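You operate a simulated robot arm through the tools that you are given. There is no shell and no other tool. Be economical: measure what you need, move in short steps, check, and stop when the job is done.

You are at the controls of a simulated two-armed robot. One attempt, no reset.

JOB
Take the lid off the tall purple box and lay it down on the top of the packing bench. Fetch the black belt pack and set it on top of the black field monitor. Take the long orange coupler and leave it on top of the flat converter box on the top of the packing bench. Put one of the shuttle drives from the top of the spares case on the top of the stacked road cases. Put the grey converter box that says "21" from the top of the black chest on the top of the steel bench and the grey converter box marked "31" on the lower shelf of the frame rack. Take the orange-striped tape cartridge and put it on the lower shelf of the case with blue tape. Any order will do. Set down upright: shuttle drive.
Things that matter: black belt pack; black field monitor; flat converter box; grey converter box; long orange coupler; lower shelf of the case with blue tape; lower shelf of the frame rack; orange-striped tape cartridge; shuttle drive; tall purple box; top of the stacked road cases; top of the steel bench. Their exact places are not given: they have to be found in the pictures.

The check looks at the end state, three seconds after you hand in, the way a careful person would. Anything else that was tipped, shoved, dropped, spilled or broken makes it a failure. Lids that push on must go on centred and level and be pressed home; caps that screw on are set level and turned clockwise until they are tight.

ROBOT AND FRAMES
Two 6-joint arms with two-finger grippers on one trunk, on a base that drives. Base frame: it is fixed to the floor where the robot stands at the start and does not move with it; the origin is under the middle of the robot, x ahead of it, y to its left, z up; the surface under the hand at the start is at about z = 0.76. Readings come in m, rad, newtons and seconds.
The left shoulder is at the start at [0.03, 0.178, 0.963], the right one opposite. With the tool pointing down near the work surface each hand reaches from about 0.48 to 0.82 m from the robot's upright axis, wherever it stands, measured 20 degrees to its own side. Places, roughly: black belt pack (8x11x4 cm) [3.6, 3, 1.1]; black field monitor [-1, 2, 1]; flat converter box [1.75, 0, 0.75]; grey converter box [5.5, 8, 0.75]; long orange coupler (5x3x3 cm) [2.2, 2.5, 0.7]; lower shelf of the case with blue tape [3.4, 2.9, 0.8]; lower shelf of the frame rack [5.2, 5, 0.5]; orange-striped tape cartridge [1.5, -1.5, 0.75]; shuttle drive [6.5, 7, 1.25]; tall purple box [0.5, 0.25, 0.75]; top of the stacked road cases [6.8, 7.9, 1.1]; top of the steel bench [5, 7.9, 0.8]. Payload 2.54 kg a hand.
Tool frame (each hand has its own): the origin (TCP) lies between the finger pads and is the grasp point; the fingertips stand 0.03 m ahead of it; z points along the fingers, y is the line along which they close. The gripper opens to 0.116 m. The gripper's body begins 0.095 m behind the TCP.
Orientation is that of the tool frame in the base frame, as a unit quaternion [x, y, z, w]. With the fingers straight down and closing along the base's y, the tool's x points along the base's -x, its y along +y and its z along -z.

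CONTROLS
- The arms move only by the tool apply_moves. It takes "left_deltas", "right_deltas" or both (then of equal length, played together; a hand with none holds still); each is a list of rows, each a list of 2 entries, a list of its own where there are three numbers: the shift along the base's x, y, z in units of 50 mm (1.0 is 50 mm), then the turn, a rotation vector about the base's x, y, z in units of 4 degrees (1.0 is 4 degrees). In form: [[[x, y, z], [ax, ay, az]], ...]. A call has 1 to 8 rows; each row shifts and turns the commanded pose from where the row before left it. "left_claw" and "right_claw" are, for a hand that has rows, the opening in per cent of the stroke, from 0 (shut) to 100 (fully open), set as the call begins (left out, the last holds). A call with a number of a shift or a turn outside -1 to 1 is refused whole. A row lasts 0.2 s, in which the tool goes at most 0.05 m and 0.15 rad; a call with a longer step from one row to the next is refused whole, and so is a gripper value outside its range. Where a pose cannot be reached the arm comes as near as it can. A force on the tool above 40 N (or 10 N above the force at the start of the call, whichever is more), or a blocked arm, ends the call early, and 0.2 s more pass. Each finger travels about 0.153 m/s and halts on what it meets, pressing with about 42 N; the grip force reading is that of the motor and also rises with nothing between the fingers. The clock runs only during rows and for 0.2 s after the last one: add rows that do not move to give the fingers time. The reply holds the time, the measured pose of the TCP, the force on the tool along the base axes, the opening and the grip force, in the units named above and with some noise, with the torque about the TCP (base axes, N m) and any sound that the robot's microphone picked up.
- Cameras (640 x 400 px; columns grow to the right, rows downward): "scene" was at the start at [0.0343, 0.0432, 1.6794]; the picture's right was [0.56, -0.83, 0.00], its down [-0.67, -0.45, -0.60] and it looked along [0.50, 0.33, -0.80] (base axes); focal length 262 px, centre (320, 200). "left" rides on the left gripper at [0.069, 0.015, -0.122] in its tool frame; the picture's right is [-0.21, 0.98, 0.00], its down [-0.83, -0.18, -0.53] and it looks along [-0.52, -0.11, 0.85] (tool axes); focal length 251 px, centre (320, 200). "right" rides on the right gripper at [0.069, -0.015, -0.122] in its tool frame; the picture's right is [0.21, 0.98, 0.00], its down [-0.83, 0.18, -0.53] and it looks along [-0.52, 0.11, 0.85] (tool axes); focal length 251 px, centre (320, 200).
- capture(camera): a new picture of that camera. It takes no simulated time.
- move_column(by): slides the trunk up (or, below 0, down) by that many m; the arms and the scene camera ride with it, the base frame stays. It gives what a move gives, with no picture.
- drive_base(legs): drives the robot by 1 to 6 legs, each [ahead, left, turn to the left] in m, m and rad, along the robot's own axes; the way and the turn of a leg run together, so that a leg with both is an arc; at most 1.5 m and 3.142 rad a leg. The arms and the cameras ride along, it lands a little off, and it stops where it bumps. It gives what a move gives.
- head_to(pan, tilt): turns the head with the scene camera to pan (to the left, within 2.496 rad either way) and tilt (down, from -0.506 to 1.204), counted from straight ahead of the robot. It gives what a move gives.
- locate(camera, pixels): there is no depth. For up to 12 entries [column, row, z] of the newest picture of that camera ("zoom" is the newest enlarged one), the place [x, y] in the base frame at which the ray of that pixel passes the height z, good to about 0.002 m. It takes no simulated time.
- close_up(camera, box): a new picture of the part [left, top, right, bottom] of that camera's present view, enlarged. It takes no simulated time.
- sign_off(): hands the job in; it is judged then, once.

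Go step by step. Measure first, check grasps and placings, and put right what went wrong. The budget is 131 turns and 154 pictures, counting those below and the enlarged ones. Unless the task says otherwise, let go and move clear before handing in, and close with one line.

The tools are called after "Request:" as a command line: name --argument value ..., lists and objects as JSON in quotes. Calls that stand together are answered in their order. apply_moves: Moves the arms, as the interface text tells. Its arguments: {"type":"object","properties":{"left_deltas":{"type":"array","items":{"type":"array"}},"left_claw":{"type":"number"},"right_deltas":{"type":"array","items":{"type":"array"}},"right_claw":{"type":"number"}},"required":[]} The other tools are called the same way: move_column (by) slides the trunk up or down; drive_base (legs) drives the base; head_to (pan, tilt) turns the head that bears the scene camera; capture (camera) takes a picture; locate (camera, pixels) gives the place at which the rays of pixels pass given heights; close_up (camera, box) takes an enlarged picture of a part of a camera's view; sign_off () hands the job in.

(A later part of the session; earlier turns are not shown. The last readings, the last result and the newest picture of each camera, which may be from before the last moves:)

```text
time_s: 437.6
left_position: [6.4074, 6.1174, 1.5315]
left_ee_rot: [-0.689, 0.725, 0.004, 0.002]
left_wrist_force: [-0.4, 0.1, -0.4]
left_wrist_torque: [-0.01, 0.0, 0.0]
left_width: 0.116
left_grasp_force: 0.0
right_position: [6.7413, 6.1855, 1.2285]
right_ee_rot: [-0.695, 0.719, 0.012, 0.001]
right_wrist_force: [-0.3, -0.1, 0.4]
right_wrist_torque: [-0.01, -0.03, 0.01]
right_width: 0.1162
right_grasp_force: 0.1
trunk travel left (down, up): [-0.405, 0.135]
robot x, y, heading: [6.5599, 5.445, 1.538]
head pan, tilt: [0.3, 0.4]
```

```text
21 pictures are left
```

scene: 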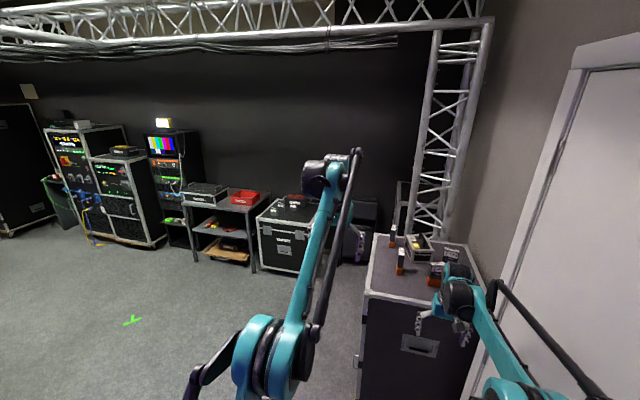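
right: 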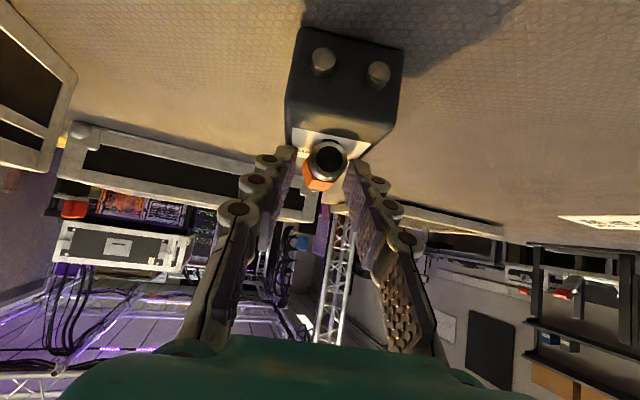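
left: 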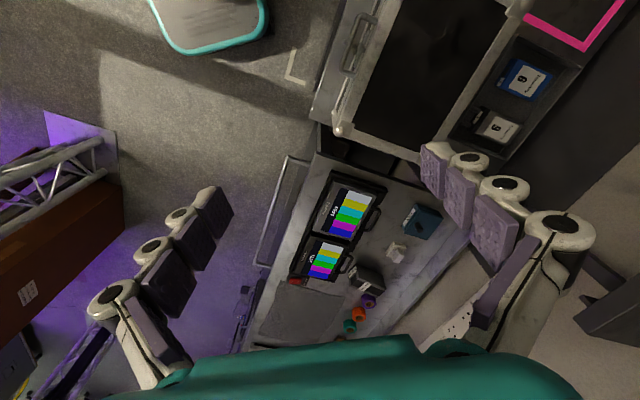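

The spares case stands ahead-right with items on it; the steel bench and black chest are to the left. I zoom on the case top.

Request:
close_up --camera "scene" --box '[350, 170, 510, 310]'

Request:
close_up --camera "scene" --box '[176, 150, 408, 280]'

```text
2.86 times, centred on (430, 240) of scene
```

zoom: 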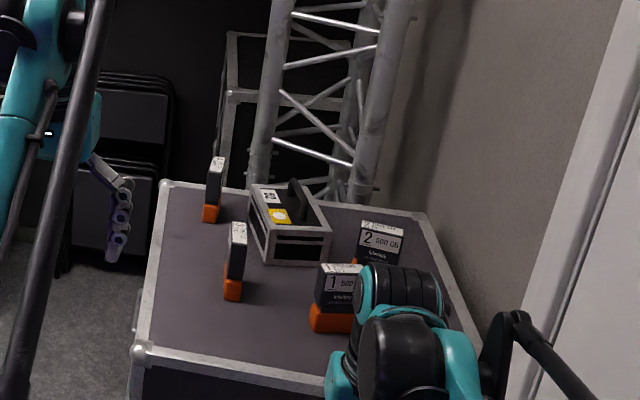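

```text
2.76 times, centred on (292, 215) of scene
```

zoom: 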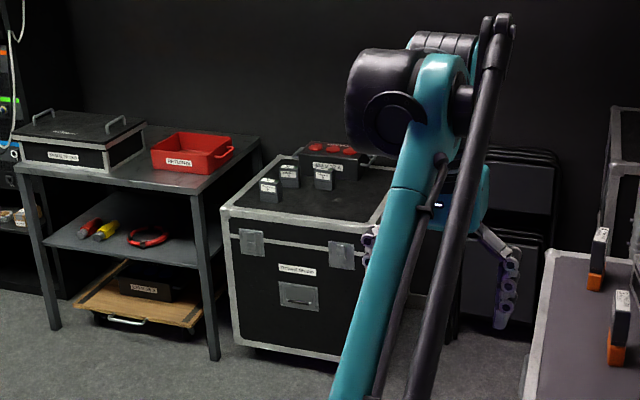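

The thin upright drive at zoom (235,262) is easy to reach. I take the left wrist view for stereo.

Request:
capture --camera "left"

Request:
locate --camera "scene" --pixels '[[399.2, 275, 1.1], [399.2, 275, 1.2], [401.6, 248.5, 1.25], [401.6, 248.5, 1.35], [378.5, 292, 1.1], [378.5, 292, 1.2], [374, 234, 1.1], [374, 234, 1.2]]'

```text
18 pictures are left
```

left: 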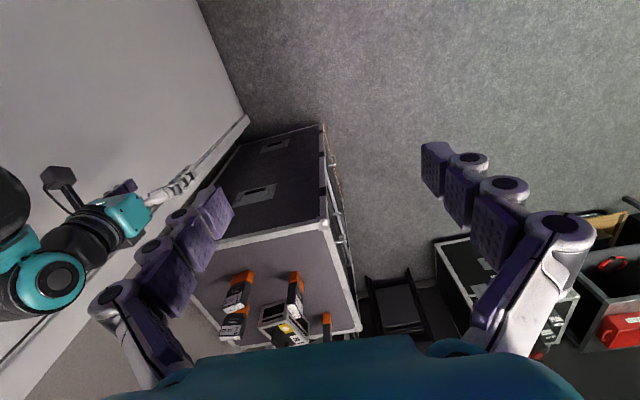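

```text
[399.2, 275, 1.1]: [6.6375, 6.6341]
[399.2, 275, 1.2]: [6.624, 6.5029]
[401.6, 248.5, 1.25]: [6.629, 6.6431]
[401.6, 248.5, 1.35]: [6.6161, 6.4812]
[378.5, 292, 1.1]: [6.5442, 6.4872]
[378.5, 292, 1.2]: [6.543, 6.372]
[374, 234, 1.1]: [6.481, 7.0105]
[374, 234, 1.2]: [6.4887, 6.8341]
```

Request:
locate --camera "left" --pixels '[[328, 222, 1.0], [328, 222, 1.1], [328, 222, 1.2], [297, 272, 1.1], [297, 272, 1.2], [295, 318, 1.25], [326, 313, 1.1]]'

Request:
close_up --camera "left" --box '[200, 240, 360, 340]'

```text
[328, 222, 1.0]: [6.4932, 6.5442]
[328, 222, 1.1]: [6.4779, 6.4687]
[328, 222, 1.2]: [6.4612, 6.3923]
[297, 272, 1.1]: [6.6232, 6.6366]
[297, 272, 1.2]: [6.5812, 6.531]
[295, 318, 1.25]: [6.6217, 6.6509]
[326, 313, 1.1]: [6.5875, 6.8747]
```

```text
4.00 times, centred on (280, 290) of left
```

zoom: 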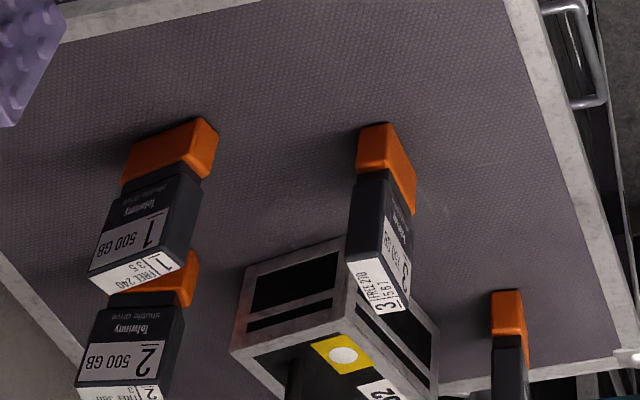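

Request:
locate --camera "zoom" --pixels '[[358, 172, 1.105], [362, 128, 1.105], [390, 123, 1.105], [416, 188, 1.105], [346, 262, 1.25], [383, 256, 1.25], [409, 306, 1.25], [372, 315, 1.25], [527, 355, 1.105], [232, 352, 1.18], [245, 262, 1.2]]'

```text
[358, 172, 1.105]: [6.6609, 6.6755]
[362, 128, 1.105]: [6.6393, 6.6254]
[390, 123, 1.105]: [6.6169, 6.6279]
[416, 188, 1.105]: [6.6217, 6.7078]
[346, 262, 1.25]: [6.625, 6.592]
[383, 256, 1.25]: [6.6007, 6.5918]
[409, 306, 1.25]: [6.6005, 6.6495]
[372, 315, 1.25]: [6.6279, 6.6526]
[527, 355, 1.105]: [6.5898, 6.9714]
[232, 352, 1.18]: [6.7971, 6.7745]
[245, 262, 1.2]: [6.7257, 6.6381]
```

Drive "3" stands at (6.63,6.667), about 2.2 cm thick, z 1.105–1.216. I raise the trunk, drive 0.45 m closer, and bring the right hand above it.

Request:
move_column --by 0.13

Request:
drive_base --legs '[[0.45, 0, 0]]'

Request:
apply_moves --right_deltas '[[[-0.7, 0.1, 0], [0, 0, 0]], [[-0.7, 0.1, 0], [0, 0, 0]], [[-0.6, 0.2, 0], [0, 0, 0]], [[0, 0, 0], [0, 0, 0]]]' --right_claw 50

Request:
capture --camera "right"

```text
time_s: 439.2
left_position: [6.408, 6.1178, 1.661]
left_ee_rot: [-0.689, 0.725, 0.004, 0.003]
left_wrist_force: [-0.6, 0.2, 0.3]
left_wrist_torque: [-0.02, 0.01, 0.0]
left_width: 0.1161
left_grasp_force: 0.0
right_position: [6.7403, 6.1869, 1.3585]
right_ee_rot: [-0.696, 0.718, 0.01, 0.001]
right_wrist_force: [0.4, -1.4, -0.4]
right_wrist_torque: [-0.02, 0.01, 0.0]
right_width: 0.116
right_grasp_force: 0.0
trunk travel left (down, up): [-0.535, 0.005]
robot x, y, heading: [6.5559, 5.4458, 1.54]
head pan, tilt: [0.3, 0.4]
```

```text
time_s: 441.9
left_position: [6.4215, 6.5596, 1.6624]
left_ee_rot: [-0.69, 0.724, 0.004, 0.002]
left_wrist_force: [0.0, -0.4, 0.7]
left_wrist_torque: [0.0, -0.07, -0.01]
left_width: 0.116
left_grasp_force: 0.1
right_position: [6.7541, 6.6285, 1.3603]
right_ee_rot: [-0.696, 0.718, 0.012, 0.002]
right_wrist_force: [-0.5, 1.2, -0.4]
right_wrist_torque: [0.01, 0.0, -0.02]
right_width: 0.1157
right_grasp_force: 0.0
trunk travel left (down, up): [-0.535, 0.005]
robot x, y, heading: [6.568, 5.8875, 1.536]
head pan, tilt: [0.3, 0.4]
```

```text
time_s: 442.9
left_position: [6.422, 6.5615, 1.6632]
left_ee_rot: [-0.689, 0.725, 0.004, 0.002]
left_wrist_force: [1.1, 0.2, 0.6]
left_wrist_torque: [0.04, 0.0, 0.01]
left_width: 0.1159
left_grasp_force: 0.1
right_position: [6.6553, 6.6482, 1.3612]
right_ee_rot: [-0.696, 0.718, 0.012, 0.002]
right_wrist_force: [-0.2, -0.9, 0.4]
right_wrist_torque: [0.03, -0.04, -0.02]
right_width: 0.0582
right_grasp_force: 0.0
trunk travel left (down, up): [-0.535, 0.005]
robot x, y, heading: [6.5715, 5.8912, 1.542]
head pan, tilt: [0.3, 0.4]
```

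```text
16 pictures are left
```

right: 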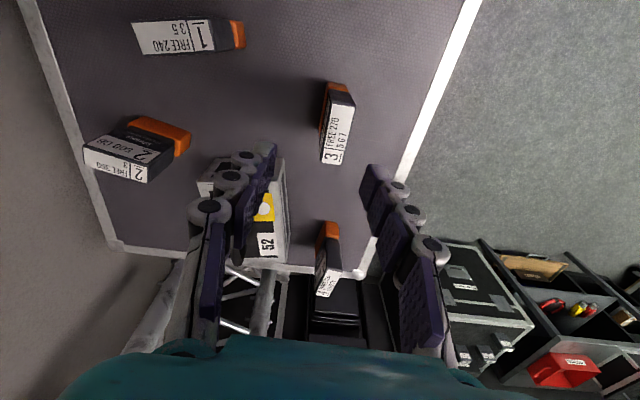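

Request:
locate --camera "right" --pixels '[[333, 92, 1.216], [356, 100, 1.216], [343, 165, 1.216], [321, 161, 1.216], [338, 128, 1.2], [338, 128, 1.216], [338, 128, 1.23], [338, 83, 1.105]]'

```text
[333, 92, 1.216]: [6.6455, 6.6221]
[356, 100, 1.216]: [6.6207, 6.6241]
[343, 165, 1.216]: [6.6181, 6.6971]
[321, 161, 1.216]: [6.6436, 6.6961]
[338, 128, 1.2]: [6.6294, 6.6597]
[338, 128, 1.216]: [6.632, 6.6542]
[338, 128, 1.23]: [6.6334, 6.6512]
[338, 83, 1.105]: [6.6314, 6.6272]
```

Drive 3's centre is (6.632,6.660). I align, descend to z≈1.195, close, and lift.

Request:
apply_moves --right_deltas '[[[-0.46, 0.24, 0], [0, 0, 0]], [[0, 0, -0.8], [0, 0, 0]], [[0, 0, -0.8], [0, 0, 0]], [[0, 0, -0.8], [0, 0, 0]], [[0, 0, -0.5], [0, 0, 0]], [[0, 0, -0.42], [0, 0, 0]], [[0, 0, 0], [0, 0, 0]]]'

Request:
apply_moves --right_deltas '[[[0, 0, 0], [0, 0, 0]], [[0, 0, 0], [0, 0, 0]], [[0, 0, 0], [0, 0, 0]]]' --right_claw 0

Request:
apply_moves --right_deltas '[[[0, 0, 0.3], [0, 0, 0]], [[0, 0, 0.6], [0, 0, 0]], [[0, 0, 0.8], [0, 0, 0]], [[0, 0, 0.8], [0, 0, 0]], [[0, 0, 0.8], [0, 0, 0]]]'

Request:
capture --camera "right"

```text
time_s: 444.5
left_position: [6.421, 6.5604, 1.662]
left_ee_rot: [-0.69, 0.724, 0.003, 0.003]
left_wrist_force: [0.5, 0.2, -0.5]
left_wrist_torque: [0.0, 0.02, -0.01]
left_width: 0.1159
left_grasp_force: 0.0
right_position: [6.6306, 6.6611, 1.1931]
right_ee_rot: [-0.696, 0.718, 0.012, 0.002]
right_wrist_force: [0.4, 0.1, -0.4]
right_wrist_torque: [-0.01, -0.02, 0.0]
right_width: 0.0578
right_grasp_force: 0.0
trunk travel left (down, up): [-0.535, 0.005]
robot x, y, heading: [6.569, 5.8881, 1.537]
head pan, tilt: [0.3, 0.4]
```

```text
time_s: 445.3
left_position: [6.4228, 6.5616, 1.661]
left_ee_rot: [-0.69, 0.724, 0.004, 0.001]
left_wrist_force: [0.7, -0.1, 0.6]
left_wrist_torque: [-0.01, 0.0, 0.0]
left_width: 0.1159
left_grasp_force: 0.1
right_position: [6.6302, 6.6617, 1.1937]
right_ee_rot: [-0.696, 0.718, 0.011, 0.003]
right_wrist_force: [0.2, -0.2, 1.8]
right_wrist_torque: [-0.19, -0.15, -0.01]
right_width: 0.0271
right_grasp_force: 41.9
trunk travel left (down, up): [-0.535, 0.005]
robot x, y, heading: [6.5701, 5.8915, 1.543]
head pan, tilt: [0.3, 0.4]
```

```text
time_s: 446.5
left_position: [6.4217, 6.5609, 1.6632]
left_ee_rot: [-0.689, 0.724, 0.005, 0.001]
left_wrist_force: [0.3, 0.1, -0.6]
left_wrist_torque: [0.05, 0.0, 0.02]
left_width: 0.1159
left_grasp_force: 0.1
right_position: [6.6317, 6.6614, 1.357]
right_ee_rot: [-0.696, 0.718, 0.011, 0.002]
right_wrist_force: [0.4, 0.2, -3.3]
right_wrist_torque: [0.0, 0.01, -0.01]
right_width: 0.0271
right_grasp_force: 42.1
trunk travel left (down, up): [-0.535, 0.005]
robot x, y, heading: [6.5716, 5.8901, 1.542]
head pan, tilt: [0.3, 0.4]
```

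```text
15 pictures are left
```

right: 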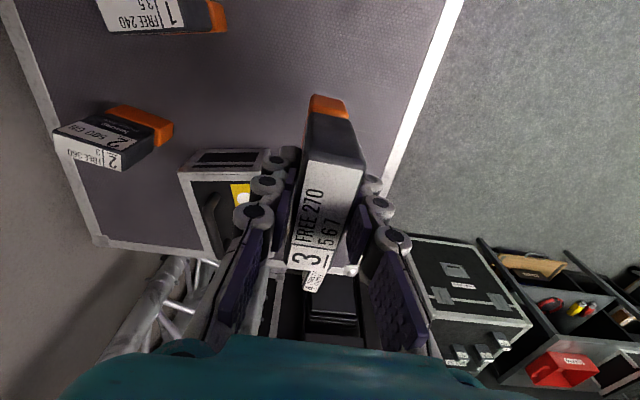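

Drive 3 is held. I back off, move west, and look at the stacked road cases behind the tower.

Request:
drive_base --legs '[[-0.5, 0, 0.03], [0, 0.75, 0], [1.0, 0, 0], [0, 0, -0.6]]'

Request:
head_to --pan 0.2 --tilt 0.55

Request:
capture --camera "scene"

```text
time_s: 459.5
left_position: [6.0198, 7.0277, 1.6615]
left_ee_rot: [-0.466, 0.885, 0.002, 0.003]
left_wrist_force: [0.3, -0.2, -1.0]
left_wrist_torque: [-0.03, -0.02, -0.03]
left_width: 0.1162
left_grasp_force: 0.1
right_position: [6.2532, 7.0039, 1.3582]
right_ee_rot: [-0.474, 0.881, 0.011, 0.005]
right_wrist_force: [-0.2, 0.7, -2.6]
right_wrist_torque: [-0.02, 0.0, -0.01]
right_width: 0.0269
right_grasp_force: 42.1
trunk travel left (down, up): [-0.535, 0.005]
robot x, y, heading: [5.8016, 6.3763, 0.99]
head pan, tilt: [0.3, 0.4]
```

```text
time_s: 460.2
left_position: [6.0213, 7.028, 1.6612]
left_ee_rot: [-0.467, 0.884, 0.003, 0.002]
left_wrist_force: [0.2, -0.4, 0.4]
left_wrist_torque: [0.01, -0.01, -0.02]
left_width: 0.1159
left_grasp_force: 0.0
right_position: [6.2543, 7.0033, 1.3583]
right_ee_rot: [-0.474, 0.881, 0.011, 0.005]
right_wrist_force: [-0.3, -0.7, -2.5]
right_wrist_torque: [-0.04, 0.01, 0.0]
right_width: 0.0272
right_grasp_force: 41.6
trunk travel left (down, up): [-0.535, 0.005]
robot x, y, heading: [5.7973, 6.3773, 0.986]
head pan, tilt: [0.201, 0.55]
```

```text
14 pictures are left
```

scene: 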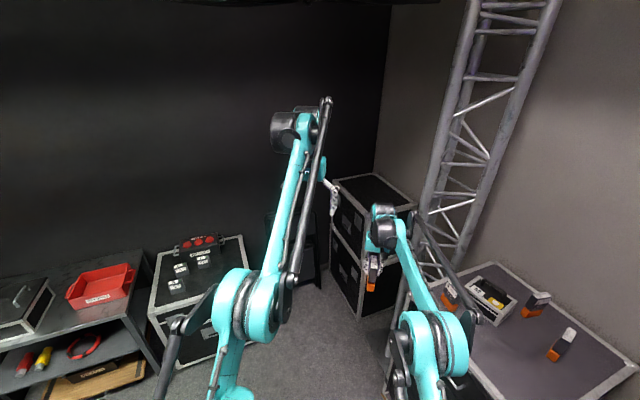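

Request:
locate --camera "scene" --pixels '[[331, 182, 1.1], [376, 174, 1.1], [416, 203, 1.1], [366, 213, 1.1], [331, 182, 1.0], [416, 203, 1.0], [366, 213, 1.0], [357, 318, 0.0], [320, 285, 0.0], [331, 182, 1.2]]'

Request:
close_up --camera "scene" --box '[130, 225, 258, 305]'

```text
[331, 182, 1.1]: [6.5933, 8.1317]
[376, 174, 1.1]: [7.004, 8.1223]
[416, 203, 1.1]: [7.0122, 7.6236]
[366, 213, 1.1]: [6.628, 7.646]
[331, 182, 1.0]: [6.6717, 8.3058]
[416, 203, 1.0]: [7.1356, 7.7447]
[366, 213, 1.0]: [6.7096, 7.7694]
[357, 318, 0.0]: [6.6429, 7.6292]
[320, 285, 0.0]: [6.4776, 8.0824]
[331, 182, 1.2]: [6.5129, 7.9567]
```

```text
5.00 times, centred on (194, 265) of scene
```

zoom: 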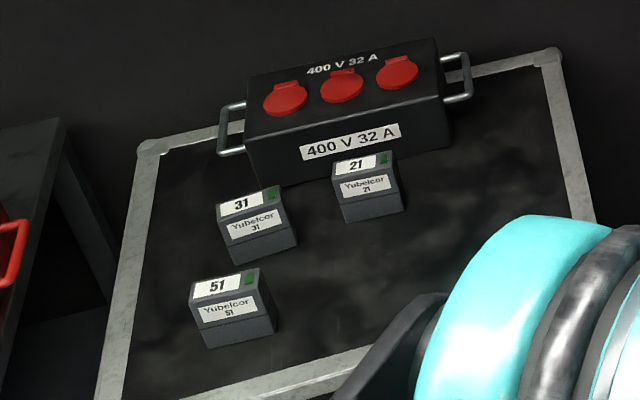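

The stack top is at z≈1.10, spanning x 6.6–7.0, y 7.63–8.13, and free. I approach so that the held drive comes over (6.72,7.76).

Request:
drive_base --legs '[[0.6, 0.16, 0], [0.327, 0.09, 0], [0, 0, -0.288]]'

Request:
capture --camera "right"

```text
time_s: 466.5
left_position: [6.4984, 7.8711, 1.6613]
left_ee_rot: [-0.339, 0.941, 0.002, 0.003]
left_wrist_force: [0.0, -0.6, 0.5]
left_wrist_torque: [0.01, -0.02, -0.01]
left_width: 0.1162
left_grasp_force: 0.0
right_position: [6.713, 7.7835, 1.3567]
right_ee_rot: [-0.348, 0.938, 0.01, 0.006]
right_wrist_force: [-0.9, 0.2, -3.2]
right_wrist_torque: [0.01, -0.02, -0.03]
right_width: 0.0273
right_grasp_force: 42.2
trunk travel left (down, up): [-0.535, 0.005]
robot x, y, heading: [6.1035, 7.3096, 0.711]
head pan, tilt: [0.201, 0.55]
```

```text
12 pictures are left
```

right: 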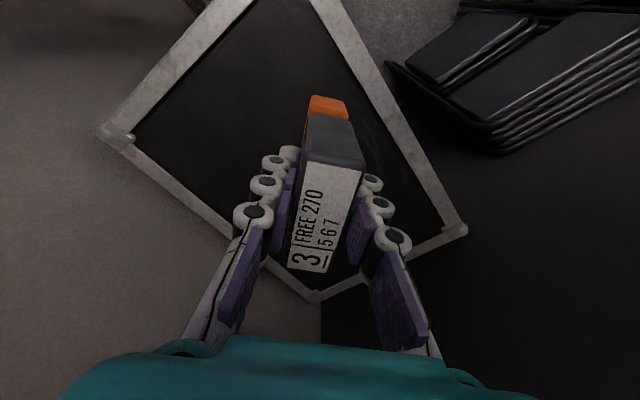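

The drive is over the stack top. I lower it.

Request:
apply_moves --right_deltas '[[[0, 0, -0.7], [0, 0, 0]], [[0, 0, -0.7], [0, 0, 0]], [[0, 0, -0.7], [0, 0, 0]], [[0, 0, -0.6], [0, 0, 0]], [[0, 0, -0.2], [0, 0, 0]], [[0, 0, -0.1], [0, 0, 0]], [[0, 0, -0.1], [0, 0, 0]], [[0, 0, 0], [0, 0, 0]]]'

Request:
apply_moves --right_deltas '[[[0, 0, -0.08], [0, 0, 0]], [[0, 0, -0.08], [0, 0, 0]], [[0, 0, -0.08], [0, 0, 0]], [[0, 0, 0], [0, 0, 0]]]'

```text
time_s: 468.3
left_position: [6.4971, 7.8702, 1.6617]
left_ee_rot: [-0.34, 0.941, 0.003, 0.003]
left_wrist_force: [0.2, 0.0, -0.1]
left_wrist_torque: [-0.02, -0.03, 0.0]
left_width: 0.1158
left_grasp_force: 0.1
right_position: [6.712, 7.7848, 1.203]
right_ee_rot: [-0.349, 0.937, 0.01, 0.005]
right_wrist_force: [-0.1, -0.2, -3.8]
right_wrist_torque: [0.01, -0.01, 0.01]
right_width: 0.0272
right_grasp_force: 42.1
trunk travel left (down, up): [-0.535, 0.005]
robot x, y, heading: [6.1037, 7.3074, 0.71]
head pan, tilt: [0.201, 0.55]
```

```text
time_s: 469.3
left_position: [6.4977, 7.8699, 1.6603]
left_ee_rot: [-0.34, 0.941, 0.003, 0.002]
left_wrist_force: [-0.1, 0.1, 0.3]
left_wrist_torque: [0.01, 0.01, 0.01]
left_width: 0.116
left_grasp_force: 0.1
right_position: [6.7143, 7.7834, 1.1895]
right_ee_rot: [-0.348, 0.937, 0.01, 0.006]
right_wrist_force: [0.2, -0.3, -2.9]
right_wrist_torque: [-0.03, 0.03, 0.01]
right_width: 0.027
right_grasp_force: 41.8
trunk travel left (down, up): [-0.535, 0.005]
robot x, y, heading: [6.102, 7.3099, 0.71]
head pan, tilt: [0.201, 0.55]
```

Request:
apply_moves --right_deltas '[[[0, 0, -0.07], [0, 0, 0]], [[0, 0, -0.07], [0, 0, 0]], [[0, 0, -0.07], [0, 0, 0]], [[0, 0, -0.07], [0, 0, 0]], [[0, 0, -0.07], [0, 0, 0]], [[0, 0, 0], [0, 0, 0]]]'

```text
time_s: 470.7
left_position: [6.4941, 7.8688, 1.6625]
left_ee_rot: [-0.339, 0.941, 0.003, 0.004]
left_wrist_force: [-0.1, -0.6, -0.1]
left_wrist_torque: [-0.03, 0.01, 0.0]
left_width: 0.1162
left_grasp_force: 0.0
right_position: [6.7123, 7.7835, 1.1759]
right_ee_rot: [-0.348, 0.937, 0.01, 0.008]
right_wrist_force: [2.9, 6.9, 30.2]
right_wrist_torque: [0.12, -0.2, -0.02]
right_width: 0.0274
right_grasp_force: 42.0
trunk travel left (down, up): [-0.535, 0.005]
robot x, y, heading: [6.1003, 7.3058, 0.707]
head pan, tilt: [0.201, 0.55]
```

Contact at z≈1.177. I ease up, open, and lift straight away.

Request:
apply_moves --right_deltas '[[[0, 0, 0.05], [0, 0, 0]], [[0, 0, 0], [0, 0, 0]]]'

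Request:
apply_moves --right_deltas '[[[0, 0, 0], [0, 0, 0]], [[0, 0, 0], [0, 0, 0]], [[0, 0, 0.3], [0, 0, 0]], [[0, 0, 0.8], [0, 0, 0]], [[0, 0, 0.9], [0, 0, 0]], [[0, 0, 0.9], [0, 0, 0]]]' --right_claw 50

Request:
capture --camera "right"

```text
time_s: 471.3
left_position: [6.4973, 7.8699, 1.6616]
left_ee_rot: [-0.34, 0.94, 0.003, 0.004]
left_wrist_force: [-1.1, -0.6, -0.1]
left_wrist_torque: [0.02, -0.01, -0.03]
left_width: 0.1159
left_grasp_force: 0.1
right_position: [6.7137, 7.783, 1.1761]
right_ee_rot: [-0.348, 0.938, 0.009, 0.005]
right_wrist_force: [-2.4, 0.4, 3.8]
right_wrist_torque: [0.17, -0.01, 0.06]
right_width: 0.0273
right_grasp_force: 41.9
trunk travel left (down, up): [-0.535, 0.005]
robot x, y, heading: [6.1007, 7.3071, 0.71]
head pan, tilt: [0.201, 0.55]
```

```text
time_s: 472.7
left_position: [6.4977, 7.8694, 1.6616]
left_ee_rot: [-0.34, 0.94, 0.003, 0.003]
left_wrist_force: [-0.5, -1.3, 0.6]
left_wrist_torque: [0.04, -0.03, 0.05]
left_width: 0.1162
left_grasp_force: 0.0
right_position: [6.7133, 7.7856, 1.32]
right_ee_rot: [-0.347, 0.938, 0.01, 0.007]
right_wrist_force: [0.1, -0.2, 0.1]
right_wrist_torque: [0.0, 0.0, 0.04]
right_width: 0.0581
right_grasp_force: 0.0
trunk travel left (down, up): [-0.535, 0.005]
robot x, y, heading: [6.1008, 7.3073, 0.707]
head pan, tilt: [0.201, 0.55]
```

```text
11 pictures are left
```

right: 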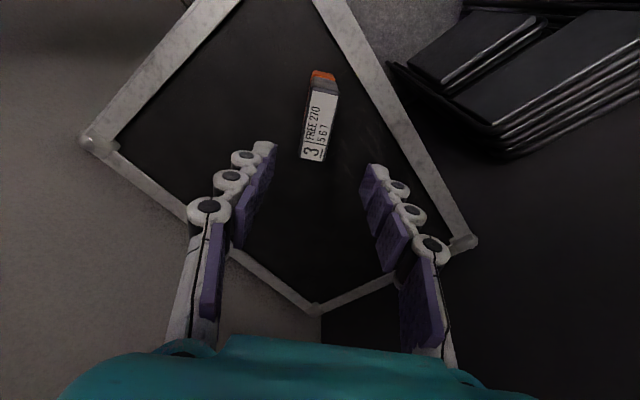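

Drive 3 stands upright on the stack. I now use the earlier chest close-up to locate boxes 21 and 31 for several heights.

Request:
locate --camera "zoom" --pixels '[[232, 265, 0.7], [297, 245, 0.7], [345, 223, 0.7], [403, 210, 0.7], [247, 203, 0.75], [362, 165, 0.75], [247, 203, 0.8], [362, 165, 0.8], [148, 145, 0.7], [545, 55, 0.7], [232, 265, 0.6], [345, 223, 0.6]]'

Request:
drive_base --legs '[[-0.45, 0, 0.0], [0, 0, 0.86]]'

```text
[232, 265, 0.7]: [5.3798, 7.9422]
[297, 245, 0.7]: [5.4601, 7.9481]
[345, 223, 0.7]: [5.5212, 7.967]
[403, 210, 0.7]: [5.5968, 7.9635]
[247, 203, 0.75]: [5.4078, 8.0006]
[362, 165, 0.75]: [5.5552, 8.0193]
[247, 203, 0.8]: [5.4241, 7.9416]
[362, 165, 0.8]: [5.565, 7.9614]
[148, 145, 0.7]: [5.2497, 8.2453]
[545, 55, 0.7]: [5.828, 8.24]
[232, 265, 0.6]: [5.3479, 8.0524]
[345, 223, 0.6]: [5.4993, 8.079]
```

```text
time_s: 477.7
left_position: [5.5919, 7.682, 1.6615]
left_ee_rot: [-0.701, 0.713, 0.004, 0.003]
left_wrist_force: [-0.5, 0.4, -0.4]
left_wrist_torque: [-0.02, -0.07, 0.03]
left_width: 0.1158
left_grasp_force: 0.0
right_position: [5.7979, 7.792, 1.3197]
right_ee_rot: [0.708, -0.706, -0.012, -0.001]
right_wrist_force: [0.9, 0.2, -0.5]
right_wrist_torque: [0.0, 0.04, 0.0]
right_width: 0.0584
right_grasp_force: 0.0
trunk travel left (down, up): [-0.535, 0.005]
robot x, y, heading: [5.7667, 7.0154, 1.574]
head pan, tilt: [0.201, 0.55]
```

I line the right hand up over box 21's neighbourhood, lower the trunk and look down.

Request:
drive_base --legs '[[0, 0.24, 0], [0.13, 0, 0]]'

Request:
move_column --by -0.3

Request:
apply_moves --right_deltas '[[[0, 0, 0], [0, 0, 0]], [[0, 0, 0], [0, 0, 0]]]' --right_claw 100

Request:
capture --camera "right"

```text
time_s: 480.3
left_position: [5.3463, 7.8083, 1.6623]
left_ee_rot: [-0.703, 0.711, 0.003, 0.003]
left_wrist_force: [1.0, -0.1, 0.5]
left_wrist_torque: [0.03, -0.01, 0.01]
left_width: 0.1161
left_grasp_force: 0.0
right_position: [5.5505, 7.9196, 1.3211]
right_ee_rot: [0.71, -0.704, -0.012, -0.002]
right_wrist_force: [0.1, 0.6, 0.5]
right_wrist_torque: [0.0, -0.02, -0.02]
right_width: 0.0581
right_grasp_force: 0.0
trunk travel left (down, up): [-0.535, 0.005]
robot x, y, heading: [5.5248, 7.1447, 1.575]
head pan, tilt: [0.201, 0.55]
```

```text
time_s: 483.3
left_position: [5.3472, 7.8099, 1.3626]
left_ee_rot: [-0.703, 0.711, 0.004, 0.002]
left_wrist_force: [0.4, 0.6, -0.5]
left_wrist_torque: [0.01, -0.03, 0.01]
left_width: 0.116
left_grasp_force: 0.1
right_position: [5.551, 7.9199, 1.0205]
right_ee_rot: [0.71, -0.704, -0.011, -0.001]
right_wrist_force: [-0.7, -0.1, -0.2]
right_wrist_torque: [0.02, 0.01, 0.0]
right_width: 0.058
right_grasp_force: 0.1
trunk travel left (down, up): [-0.235, 0.305]
robot x, y, heading: [5.521, 7.1408, 1.578]
head pan, tilt: [0.201, 0.55]
```

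```text
time_s: 483.9
left_position: [5.3481, 7.8095, 1.3623]
left_ee_rot: [-0.703, 0.711, 0.004, 0.002]
left_wrist_force: [-0.5, -1.1, -0.5]
left_wrist_torque: [-0.04, 0.01, 0.0]
left_width: 0.116
left_grasp_force: 0.1
right_position: [5.5517, 7.9212, 1.0191]
right_ee_rot: [0.71, -0.704, -0.01, -0.002]
right_wrist_force: [-0.1, 0.0, -0.1]
right_wrist_torque: [-0.01, -0.04, -0.02]
right_width: 0.116
right_grasp_force: 0.1
trunk travel left (down, up): [-0.235, 0.305]
robot x, y, heading: [5.5218, 7.1447, 1.579]
head pan, tilt: [0.201, 0.55]
```

```text
10 pictures are left
```

right: 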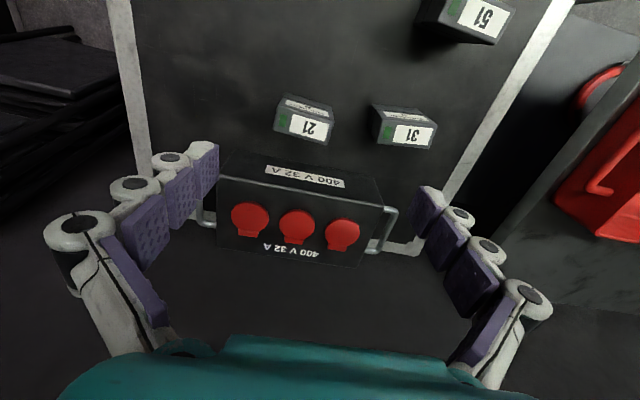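

Request:
locate --camera "right" --pixels '[[306, 127, 0.7], [306, 127, 0.75], [306, 127, 0.8], [410, 135, 0.7], [410, 135, 0.75], [276, 138, 0.75], [331, 143, 0.75], [283, 112, 0.75], [333, 118, 0.75], [275, 130, 0.7], [285, 96, 0.68], [334, 106, 0.68]]'

```text
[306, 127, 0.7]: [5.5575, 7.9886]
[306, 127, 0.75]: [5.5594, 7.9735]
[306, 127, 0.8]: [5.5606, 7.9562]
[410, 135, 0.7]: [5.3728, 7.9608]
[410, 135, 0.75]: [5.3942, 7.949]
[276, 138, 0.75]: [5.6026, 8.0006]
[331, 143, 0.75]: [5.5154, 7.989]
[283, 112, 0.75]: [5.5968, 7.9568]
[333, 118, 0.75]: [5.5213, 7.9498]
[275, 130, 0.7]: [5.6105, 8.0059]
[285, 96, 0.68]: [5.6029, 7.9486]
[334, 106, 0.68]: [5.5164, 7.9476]
```

Box 21's top is at z≈0.80, centre (5.561,7.956), 7.6 cm wide; box 31 is at (5.418,7.938). I descend on 21 and grip it.

Request:
apply_moves --right_deltas '[[[0.18, 0.7, 0], [0, 0, 0]], [[0, 0, -0.8], [0, 0, 0]], [[0, 0, -0.8], [0, 0, 0]], [[0, 0, -0.8], [0, 0, 0]], [[0, 0, -0.8], [0, 0, 0]], [[0, 0, -0.8], [0, 0, 0]], [[0, 0, -0.6], [0, 0, 0]], [[0, 0, 0], [0, 0, 0]]]'

Request:
apply_moves --right_deltas '[[[0, 0, 0], [0, 0, 0]], [[0, 0, 0], [0, 0, 0]], [[0, 0, 0], [0, 0, 0]]]' --right_claw 0

Request:
apply_moves --right_deltas '[[[0, 0, 0.3], [0, 0, 0]], [[0, 0, 0.6], [0, 0, 0]], [[0, 0, 0.8], [0, 0, 0]], [[0, 0, 0.8], [0, 0, 0]], [[0, 0, 0.8], [0, 0, 0]], [[0, 0, 0.8], [0, 0, 0]]]'

Request:
capture --camera "right"

```text
time_s: 485.7
left_position: [5.3472, 7.8089, 1.3619]
left_ee_rot: [-0.704, 0.71, 0.005, 0.002]
left_wrist_force: [0.7, -0.8, -0.6]
left_wrist_torque: [0.01, 0.0, 0.0]
left_width: 0.1161
left_grasp_force: 0.0
right_position: [5.5669, 7.8988, 0.8104]
right_ee_rot: [0.711, -0.704, -0.012, -0.002]
right_wrist_force: [0.6, 1.0, -0.1]
right_wrist_torque: [0.02, 0.02, 0.04]
right_width: 0.1159
right_grasp_force: 0.1
right hand out of reach, approached as far as the arm can: row 1, 4, 5, 6, 7
trunk travel left (down, up): [-0.235, 0.305]
robot x, y, heading: [5.5247, 7.1437, 1.575]
head pan, tilt: [0.201, 0.55]
```

```text
time_s: 486.5
left_position: [5.3469, 7.8112, 1.3617]
left_ee_rot: [-0.703, 0.711, 0.004, 0.003]
left_wrist_force: [0.1, -0.6, -0.3]
left_wrist_torque: [-0.02, 0.0, 0.03]
left_width: 0.116
left_grasp_force: 0.1
right_position: [5.5659, 7.8993, 0.8102]
right_ee_rot: [0.71, -0.704, -0.012, -0.001]
right_wrist_force: [0.1, 0.0, -0.1]
right_wrist_torque: [0.0, -0.01, 0.02]
right_width: 0.0
right_grasp_force: 28.7
trunk travel left (down, up): [-0.235, 0.305]
robot x, y, heading: [5.5227, 7.146, 1.58]
head pan, tilt: [0.201, 0.55]
```

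```text
time_s: 487.9
left_position: [5.3465, 7.809, 1.363]
left_ee_rot: [-0.703, 0.711, 0.003, 0.001]
left_wrist_force: [0.5, -0.1, -0.9]
left_wrist_torque: [-0.02, -0.03, -0.03]
left_width: 0.116
left_grasp_force: 0.0
right_position: [5.5651, 7.8975, 1.0193]
right_ee_rot: [0.71, -0.704, -0.012, -0.002]
right_wrist_force: [-0.1, -0.5, 0.5]
right_wrist_torque: [0.03, 0.0, 0.0]
right_width: 0.0003
right_grasp_force: 28.9
trunk travel left (down, up): [-0.235, 0.305]
robot x, y, heading: [5.5236, 7.1469, 1.578]
head pan, tilt: [0.201, 0.55]
```

```text
9 pictures are left
```

right: 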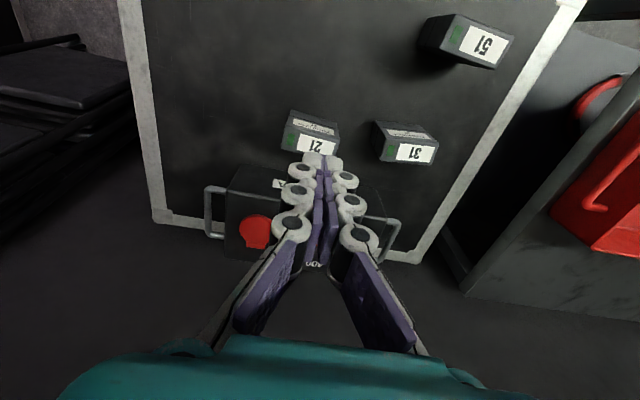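

The arm ran out of reach and closed in front of the box, which is untouched. I check the chest's front edge and will drive a bit closer.

Request:
locate --camera "zoom" --pixels '[[250, 388, 0.73], [180, 398, 0.73]]'

Request:
locate --camera "right" --pixels '[[312, 145, 0.8], [410, 153, 0.8], [287, 148, 0.8], [336, 152, 0.8]]'

Request:
apply_moves --right_deltas '[[[0, 0, 0], [0, 0, 0]], [[0, 0, 0], [0, 0, 0]], [[0, 0, 0], [0, 0, 0]]]' --right_claw 100

```text
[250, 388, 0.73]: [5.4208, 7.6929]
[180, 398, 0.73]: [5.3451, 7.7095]
```

```text
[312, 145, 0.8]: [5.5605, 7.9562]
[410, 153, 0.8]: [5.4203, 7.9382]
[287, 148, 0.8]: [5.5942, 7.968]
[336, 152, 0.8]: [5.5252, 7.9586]
```

```text
time_s: 488.7
left_position: [5.3472, 7.8089, 1.362]
left_ee_rot: [-0.703, 0.711, 0.004, 0.002]
left_wrist_force: [0.3, -0.2, 0.4]
left_wrist_torque: [-0.02, 0.02, -0.01]
left_width: 0.1162
left_grasp_force: 0.0
right_position: [5.5653, 7.897, 1.018]
right_ee_rot: [0.71, -0.704, -0.011, -0.001]
right_wrist_force: [-0.4, 0.1, 0.4]
right_wrist_torque: [0.0, -0.04, 0.0]
right_width: 0.116
right_grasp_force: 0.1
trunk travel left (down, up): [-0.235, 0.305]
robot x, y, heading: [5.5256, 7.1447, 1.575]
head pan, tilt: [0.201, 0.55]
```

Positions confirmed: 21 at (5.560,7.956); the chest front is at y≈7.70. I drive 0.09 m closer and grip.

Request:
drive_base --legs '[[0.09, 0, 0]]'

Request:
apply_moves --right_deltas '[[[-0.1, -0.6, -0.2], [0, 0, 0]], [[0, 0, -0.8], [0, 0, 0]], [[0, 0, -0.8], [0, 0, 0]], [[0, 0, -0.8], [0, 0, 0]], [[0, 0, -0.8], [0, 0, 0]], [[0, 0, -0.7], [0, 0, 0]], [[0, 0, -0.5], [0, 0, 0]], [[0, 0, 0], [0, 0, 0]]]'

```text
time_s: 489.8
left_position: [5.3479, 7.9024, 1.3615]
left_ee_rot: [-0.703, 0.711, 0.003, 0.001]
left_wrist_force: [0.5, -0.1, -0.6]
left_wrist_torque: [-0.06, 0.02, 0.0]
left_width: 0.1161
left_grasp_force: 0.0
right_position: [5.5658, 7.9881, 1.0168]
right_ee_rot: [0.71, -0.704, -0.011, -0.002]
right_wrist_force: [0.1, 0.2, 0.4]
right_wrist_torque: [-0.04, -0.02, 0.0]
right_width: 0.1161
right_grasp_force: 0.1
trunk travel left (down, up): [-0.235, 0.305]
robot x, y, heading: [5.5206, 7.2347, 1.572]
head pan, tilt: [0.201, 0.55]
```

```text
time_s: 491.6
left_position: [5.3466, 7.9013, 1.3621]
left_ee_rot: [-0.703, 0.711, 0.005, 0.003]
left_wrist_force: [0.1, 0.0, 1.0]
left_wrist_torque: [0.02, 0.0, -0.02]
left_width: 0.116
left_grasp_force: 0.0
right_position: [5.5606, 7.9578, 0.7869]
right_ee_rot: [0.71, -0.704, -0.011, -0.001]
right_wrist_force: [-0.9, -0.8, 0.0]
right_wrist_torque: [0.02, 0.0, 0.0]
right_width: 0.1159
right_grasp_force: 0.2
trunk travel left (down, up): [-0.235, 0.305]
robot x, y, heading: [5.5221, 7.2338, 1.571]
head pan, tilt: [0.201, 0.55]
```

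Aligned. I close, lift, and move the right hand aside, then bring the left hand above box 31.

Request:
apply_moves --right_deltas '[[[0, 0, 0], [0, 0, 0]], [[0, 0, 0], [0, 0, 0]], [[0, 0, 0], [0, 0, 0]]]' --right_claw 0

Request:
apply_moves --right_deltas '[[[0, 0, 0.3], [0, 0, 0]], [[0, 0, 0.6], [0, 0, 0]], [[0, 0, 0.8], [0, 0, 0]], [[0, 0, 0.8], [0, 0, 0]], [[0.5, 0, 0.8], [0, 0, 0]], [[0.8, 0, 0.5], [0, 0, 0]], [[0.8, 0, 0], [0, 0, 0]], [[0.8, 0, 0], [0, 0, 0]]]'

Request:
apply_moves --left_deltas '[[[0.47, 0.24, -0.8], [0, 0, 0]], [[0.47, 0.24, -0.8], [0, 0, 0]], [[0.47, 0.24, -0.8], [0, 0, 0]], [[0, 0, -0.95], [0, 0, 0]], [[0, 0, -0.95], [0, 0, 0]], [[0, 0, -0.95], [0, 0, 0]], [[0, 0, -0.95], [0, 0, 0]], [[0, 0, 0], [0, 0, 0]]]' --left_claw 100

Request:
capture --camera "left"

```text
time_s: 492.4
left_position: [5.3474, 7.8998, 1.3622]
left_ee_rot: [-0.703, 0.711, 0.004, 0.002]
left_wrist_force: [0.0, -0.9, 0.8]
left_wrist_torque: [0.03, 0.02, -0.03]
left_width: 0.1159
left_grasp_force: 0.1
right_position: [5.5615, 7.9582, 0.7882]
right_ee_rot: [0.71, -0.704, -0.01, -0.001]
right_wrist_force: [0.7, 0.8, 3.1]
right_wrist_torque: [0.03, -0.28, 0.05]
right_width: 0.0773
right_grasp_force: 41.7
trunk travel left (down, up): [-0.235, 0.305]
robot x, y, heading: [5.5217, 7.2354, 1.577]
head pan, tilt: [0.201, 0.55]
```

```text
time_s: 494.2
left_position: [5.349, 7.9011, 1.3619]
left_ee_rot: [-0.704, 0.71, 0.004, 0.003]
left_wrist_force: [0.3, -0.2, 1.2]
left_wrist_torque: [-0.01, 0.04, -0.01]
left_width: 0.1159
left_grasp_force: 0.1
right_position: [5.7076, 7.9583, 0.9796]
right_ee_rot: [0.71, -0.704, -0.012, -0.001]
right_wrist_force: [0.2, 0.8, -1.5]
right_wrist_torque: [0.01, 0.02, 0.02]
right_width: 0.0773
right_grasp_force: 42.3
trunk travel left (down, up): [-0.235, 0.305]
robot x, y, heading: [5.5234, 7.2353, 1.577]
head pan, tilt: [0.201, 0.55]
```

```text
time_s: 496.0
left_position: [5.417, 7.937, 1.0548]
left_ee_rot: [-0.704, 0.711, 0.005, 0.002]
left_wrist_force: [-0.6, 0.0, 0.2]
left_wrist_torque: [-0.01, 0.03, -0.03]
left_width: 0.1158
left_grasp_force: 0.1
right_position: [5.707, 7.9578, 0.98]
right_ee_rot: [0.71, -0.704, -0.011, -0.001]
right_wrist_force: [0.0, -0.1, -3.0]
right_wrist_torque: [0.03, 0.01, 0.0]
right_width: 0.0772
right_grasp_force: 42.1
trunk travel left (down, up): [-0.235, 0.305]
robot x, y, heading: [5.5235, 7.2369, 1.577]
head pan, tilt: [0.201, 0.55]
```

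```text
8 pictures are left
```

left: 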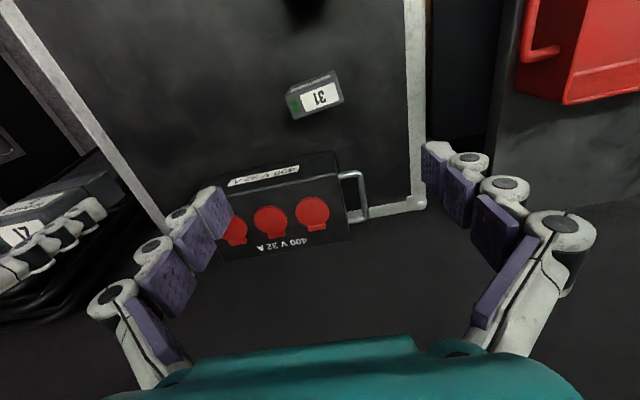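

Box 31 is at (318,97) in the left view; I locate it, then descend and grip.

Request:
locate --camera "left" --pixels '[[318, 98, 0.8], [293, 117, 0.8], [342, 103, 0.8], [288, 100, 0.8], [336, 84, 0.8]]'

```text
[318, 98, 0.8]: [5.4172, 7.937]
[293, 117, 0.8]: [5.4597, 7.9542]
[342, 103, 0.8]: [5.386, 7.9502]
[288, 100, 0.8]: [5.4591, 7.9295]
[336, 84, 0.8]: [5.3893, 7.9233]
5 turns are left
```

Only a few turns remain, so I batch: grip 31 with the left hand, locate the steel bench in the last scene picture, then move in front of the bench and look.

Request:
locate --camera "scene" --pixels '[[128, 312, 0.8], [145, 256, 0.8], [82, 308, 0.8], [134, 287, 0.8], [20, 345, 0.8], [100, 312, 0.8], [128, 312, 0.75], [145, 256, 0.75], [60, 275, 0.8], [52, 325, 0.8]]'

Request:
apply_moves --left_deltas '[[[0.12, 0.03, -0.9], [0, 0, 0]], [[0, 0, -0.9], [0, 0, 0]], [[0, 0, -0.9], [0, 0, 0]], [[0, 0, -0.9], [0, 0, 0]], [[0, 0, -0.9], [0, 0, 0]], [[0, 0, -0.8], [0, 0, 0]], [[0, 0, 0], [0, 0, 0]]]'

Request:
apply_moves --left_deltas '[[[0, 0, 0], [0, 0, 0]], [[0, 0, 0], [0, 0, 0]], [[0, 0, 0], [0, 0, 0]]]' --left_claw 0

Request:
apply_moves --left_deltas '[[[0, 0, 0.3], [0, 0, 0]], [[0, 0, 0.7], [0, 0, 0]], [[0, 0, 0.9], [0, 0, 0]], [[0, 0, 0.9], [0, 0, 0]], [[0, 0, 0.9], [0, 0, 0]], [[0, 0, 0.9], [0, 0, 0]], [[0, 0, 0.9], [0, 0, 0]]]'

Request:
drive_base --legs '[[-0.3, 0, 0], [0, 0.55, 0]]'

Request:
head_to --pan 0.0 --tilt 0.75

Request:
capture --camera "scene"

Request:
capture --camera "right"

Request:
locate --camera "scene" --pixels '[[320, 150, 0.8], [320, 200, 0.8], [320, 250, 0.8], [220, 200, 0.8], [420, 200, 0.8], [420, 150, 0.8], [220, 150, 0.8], [370, 175, 0.8], [270, 175, 0.8], [370, 225, 0.8], [270, 225, 0.8], [320, 100, 0.8]]'

Request:
locate --camera "right" --pixels '[[320, 60, 0.8], [220, 60, 0.8], [420, 60, 0.8], [320, 120, 0.8], [220, 120, 0.8], [420, 120, 0.8], [320, 20, 0.8], [320, 180, 0.8], [520, 60, 0.8], [520, 120, 0.8]]'

```text
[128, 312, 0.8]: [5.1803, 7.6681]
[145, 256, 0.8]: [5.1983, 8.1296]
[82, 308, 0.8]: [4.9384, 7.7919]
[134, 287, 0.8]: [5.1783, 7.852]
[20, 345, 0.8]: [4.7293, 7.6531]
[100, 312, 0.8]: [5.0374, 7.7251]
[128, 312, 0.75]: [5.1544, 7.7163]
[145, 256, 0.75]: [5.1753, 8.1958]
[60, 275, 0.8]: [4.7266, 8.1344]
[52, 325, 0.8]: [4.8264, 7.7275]
```

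```text
time_s: 497.6
left_position: [5.4207, 7.9386, 0.7878]
left_ee_rot: [-0.703, 0.711, 0.004, 0.001]
left_wrist_force: [1.1, -0.4, 0.5]
left_wrist_torque: [-0.02, -0.01, -0.01]
left_width: 0.1163
left_grasp_force: 0.1
right_position: [5.7064, 7.9593, 0.9793]
right_ee_rot: [0.709, -0.705, -0.012, -0.001]
right_wrist_force: [0.0, 0.7, -1.7]
right_wrist_torque: [0.02, -0.02, 0.03]
right_width: 0.0774
right_grasp_force: 42.1
trunk travel left (down, up): [-0.235, 0.305]
robot x, y, heading: [5.5216, 7.2338, 1.577]
head pan, tilt: [0.201, 0.55]
```

```text
time_s: 498.4
left_position: [5.421, 7.9403, 0.7879]
left_ee_rot: [-0.704, 0.71, 0.004, 0.001]
left_wrist_force: [-0.5, 0.0, 1.3]
left_wrist_torque: [-0.04, 0.0, 0.03]
left_width: 0.0783
left_grasp_force: 42.0
right_position: [5.7066, 7.9582, 0.98]
right_ee_rot: [0.71, -0.704, -0.012, -0.002]
right_wrist_force: [-0.4, 0.1, -2.8]
right_wrist_torque: [0.01, 0.01, -0.01]
right_width: 0.0771
right_grasp_force: 42.4
trunk travel left (down, up): [-0.235, 0.305]
robot x, y, heading: [5.5221, 7.2339, 1.577]
head pan, tilt: [0.201, 0.55]
```

```text
time_s: 500.0
left_position: [5.421, 7.938, 1.0632]
left_ee_rot: [-0.703, 0.711, 0.004, 0.002]
left_wrist_force: [0.0, -0.4, -2.5]
left_wrist_torque: [0.01, -0.02, 0.02]
left_width: 0.0772
left_grasp_force: 42.1
right_position: [5.705, 7.9591, 0.9803]
right_ee_rot: [0.71, -0.704, -0.011, -0.001]
right_wrist_force: [-0.8, -0.8, -2.5]
right_wrist_torque: [0.03, -0.01, -0.02]
right_width: 0.0772
right_grasp_force: 41.4
trunk travel left (down, up): [-0.235, 0.305]
robot x, y, heading: [5.5219, 7.237, 1.575]
head pan, tilt: [0.201, 0.55]
```

```text
time_s: 504.9
left_position: [4.8741, 7.6296, 1.0626]
left_ee_rot: [-0.703, 0.712, 0.003, 0.002]
left_wrist_force: [0.5, -1.0, -3.2]
left_wrist_torque: [0.0, -0.02, 0.01]
left_width: 0.0774
left_grasp_force: 41.3
right_position: [5.1589, 7.6509, 0.979]
right_ee_rot: [0.709, -0.705, -0.011, -0.001]
right_wrist_force: [0.0, -0.5, -3.4]
right_wrist_torque: [0.04, -0.01, 0.0]
right_width: 0.0772
right_grasp_force: 41.9
trunk travel left (down, up): [-0.235, 0.305]
robot x, y, heading: [4.9785, 6.9227, 1.575]
head pan, tilt: [0.201, 0.55]
```

```text
time_s: 505.6
left_position: [4.8756, 7.63, 1.063]
left_ee_rot: [-0.703, 0.711, 0.003, 0.001]
left_wrist_force: [-0.4, 0.4, -2.8]
left_wrist_torque: [0.02, 0.01, -0.01]
left_width: 0.0773
left_grasp_force: 41.7
right_position: [5.16, 7.6499, 0.9776]
right_ee_rot: [0.709, -0.705, -0.012, -0.001]
right_wrist_force: [1.6, 0.5, -2.7]
right_wrist_torque: [0.01, -0.03, 0.0]
right_width: 0.0771
right_grasp_force: 42.4
trunk travel left (down, up): [-0.235, 0.305]
robot x, y, heading: [4.9746, 6.926, 1.577]
head pan, tilt: [0.0, 0.75]
```

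```text
7 pictures are left
```

scene: 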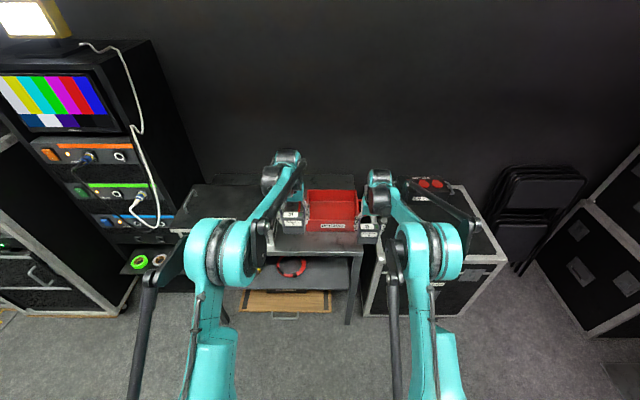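

```text
6 pictures are left
```

right: 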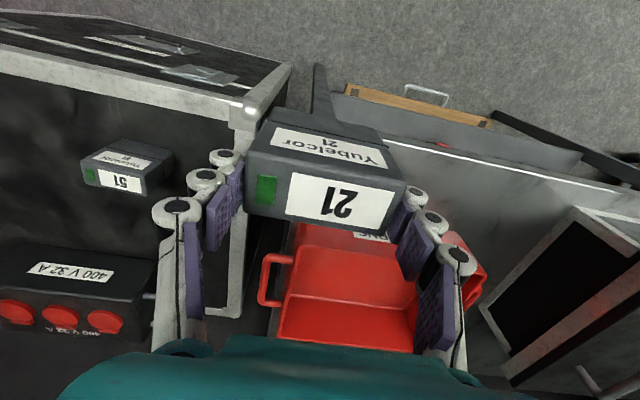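

```text
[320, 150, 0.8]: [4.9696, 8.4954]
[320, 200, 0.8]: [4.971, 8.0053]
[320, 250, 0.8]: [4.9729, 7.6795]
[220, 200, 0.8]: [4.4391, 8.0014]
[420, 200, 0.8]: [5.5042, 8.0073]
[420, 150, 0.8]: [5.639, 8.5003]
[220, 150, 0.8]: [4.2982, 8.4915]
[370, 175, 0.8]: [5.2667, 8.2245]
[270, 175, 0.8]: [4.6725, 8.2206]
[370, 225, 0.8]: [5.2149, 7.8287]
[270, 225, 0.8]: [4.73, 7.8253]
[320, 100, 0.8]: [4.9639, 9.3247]
```

```text
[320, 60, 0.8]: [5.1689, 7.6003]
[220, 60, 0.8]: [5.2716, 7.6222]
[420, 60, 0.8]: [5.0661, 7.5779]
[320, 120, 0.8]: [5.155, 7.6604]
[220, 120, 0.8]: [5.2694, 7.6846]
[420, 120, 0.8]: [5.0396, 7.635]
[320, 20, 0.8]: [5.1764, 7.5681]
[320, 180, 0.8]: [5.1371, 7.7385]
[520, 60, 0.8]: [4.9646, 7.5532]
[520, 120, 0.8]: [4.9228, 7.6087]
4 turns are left
```

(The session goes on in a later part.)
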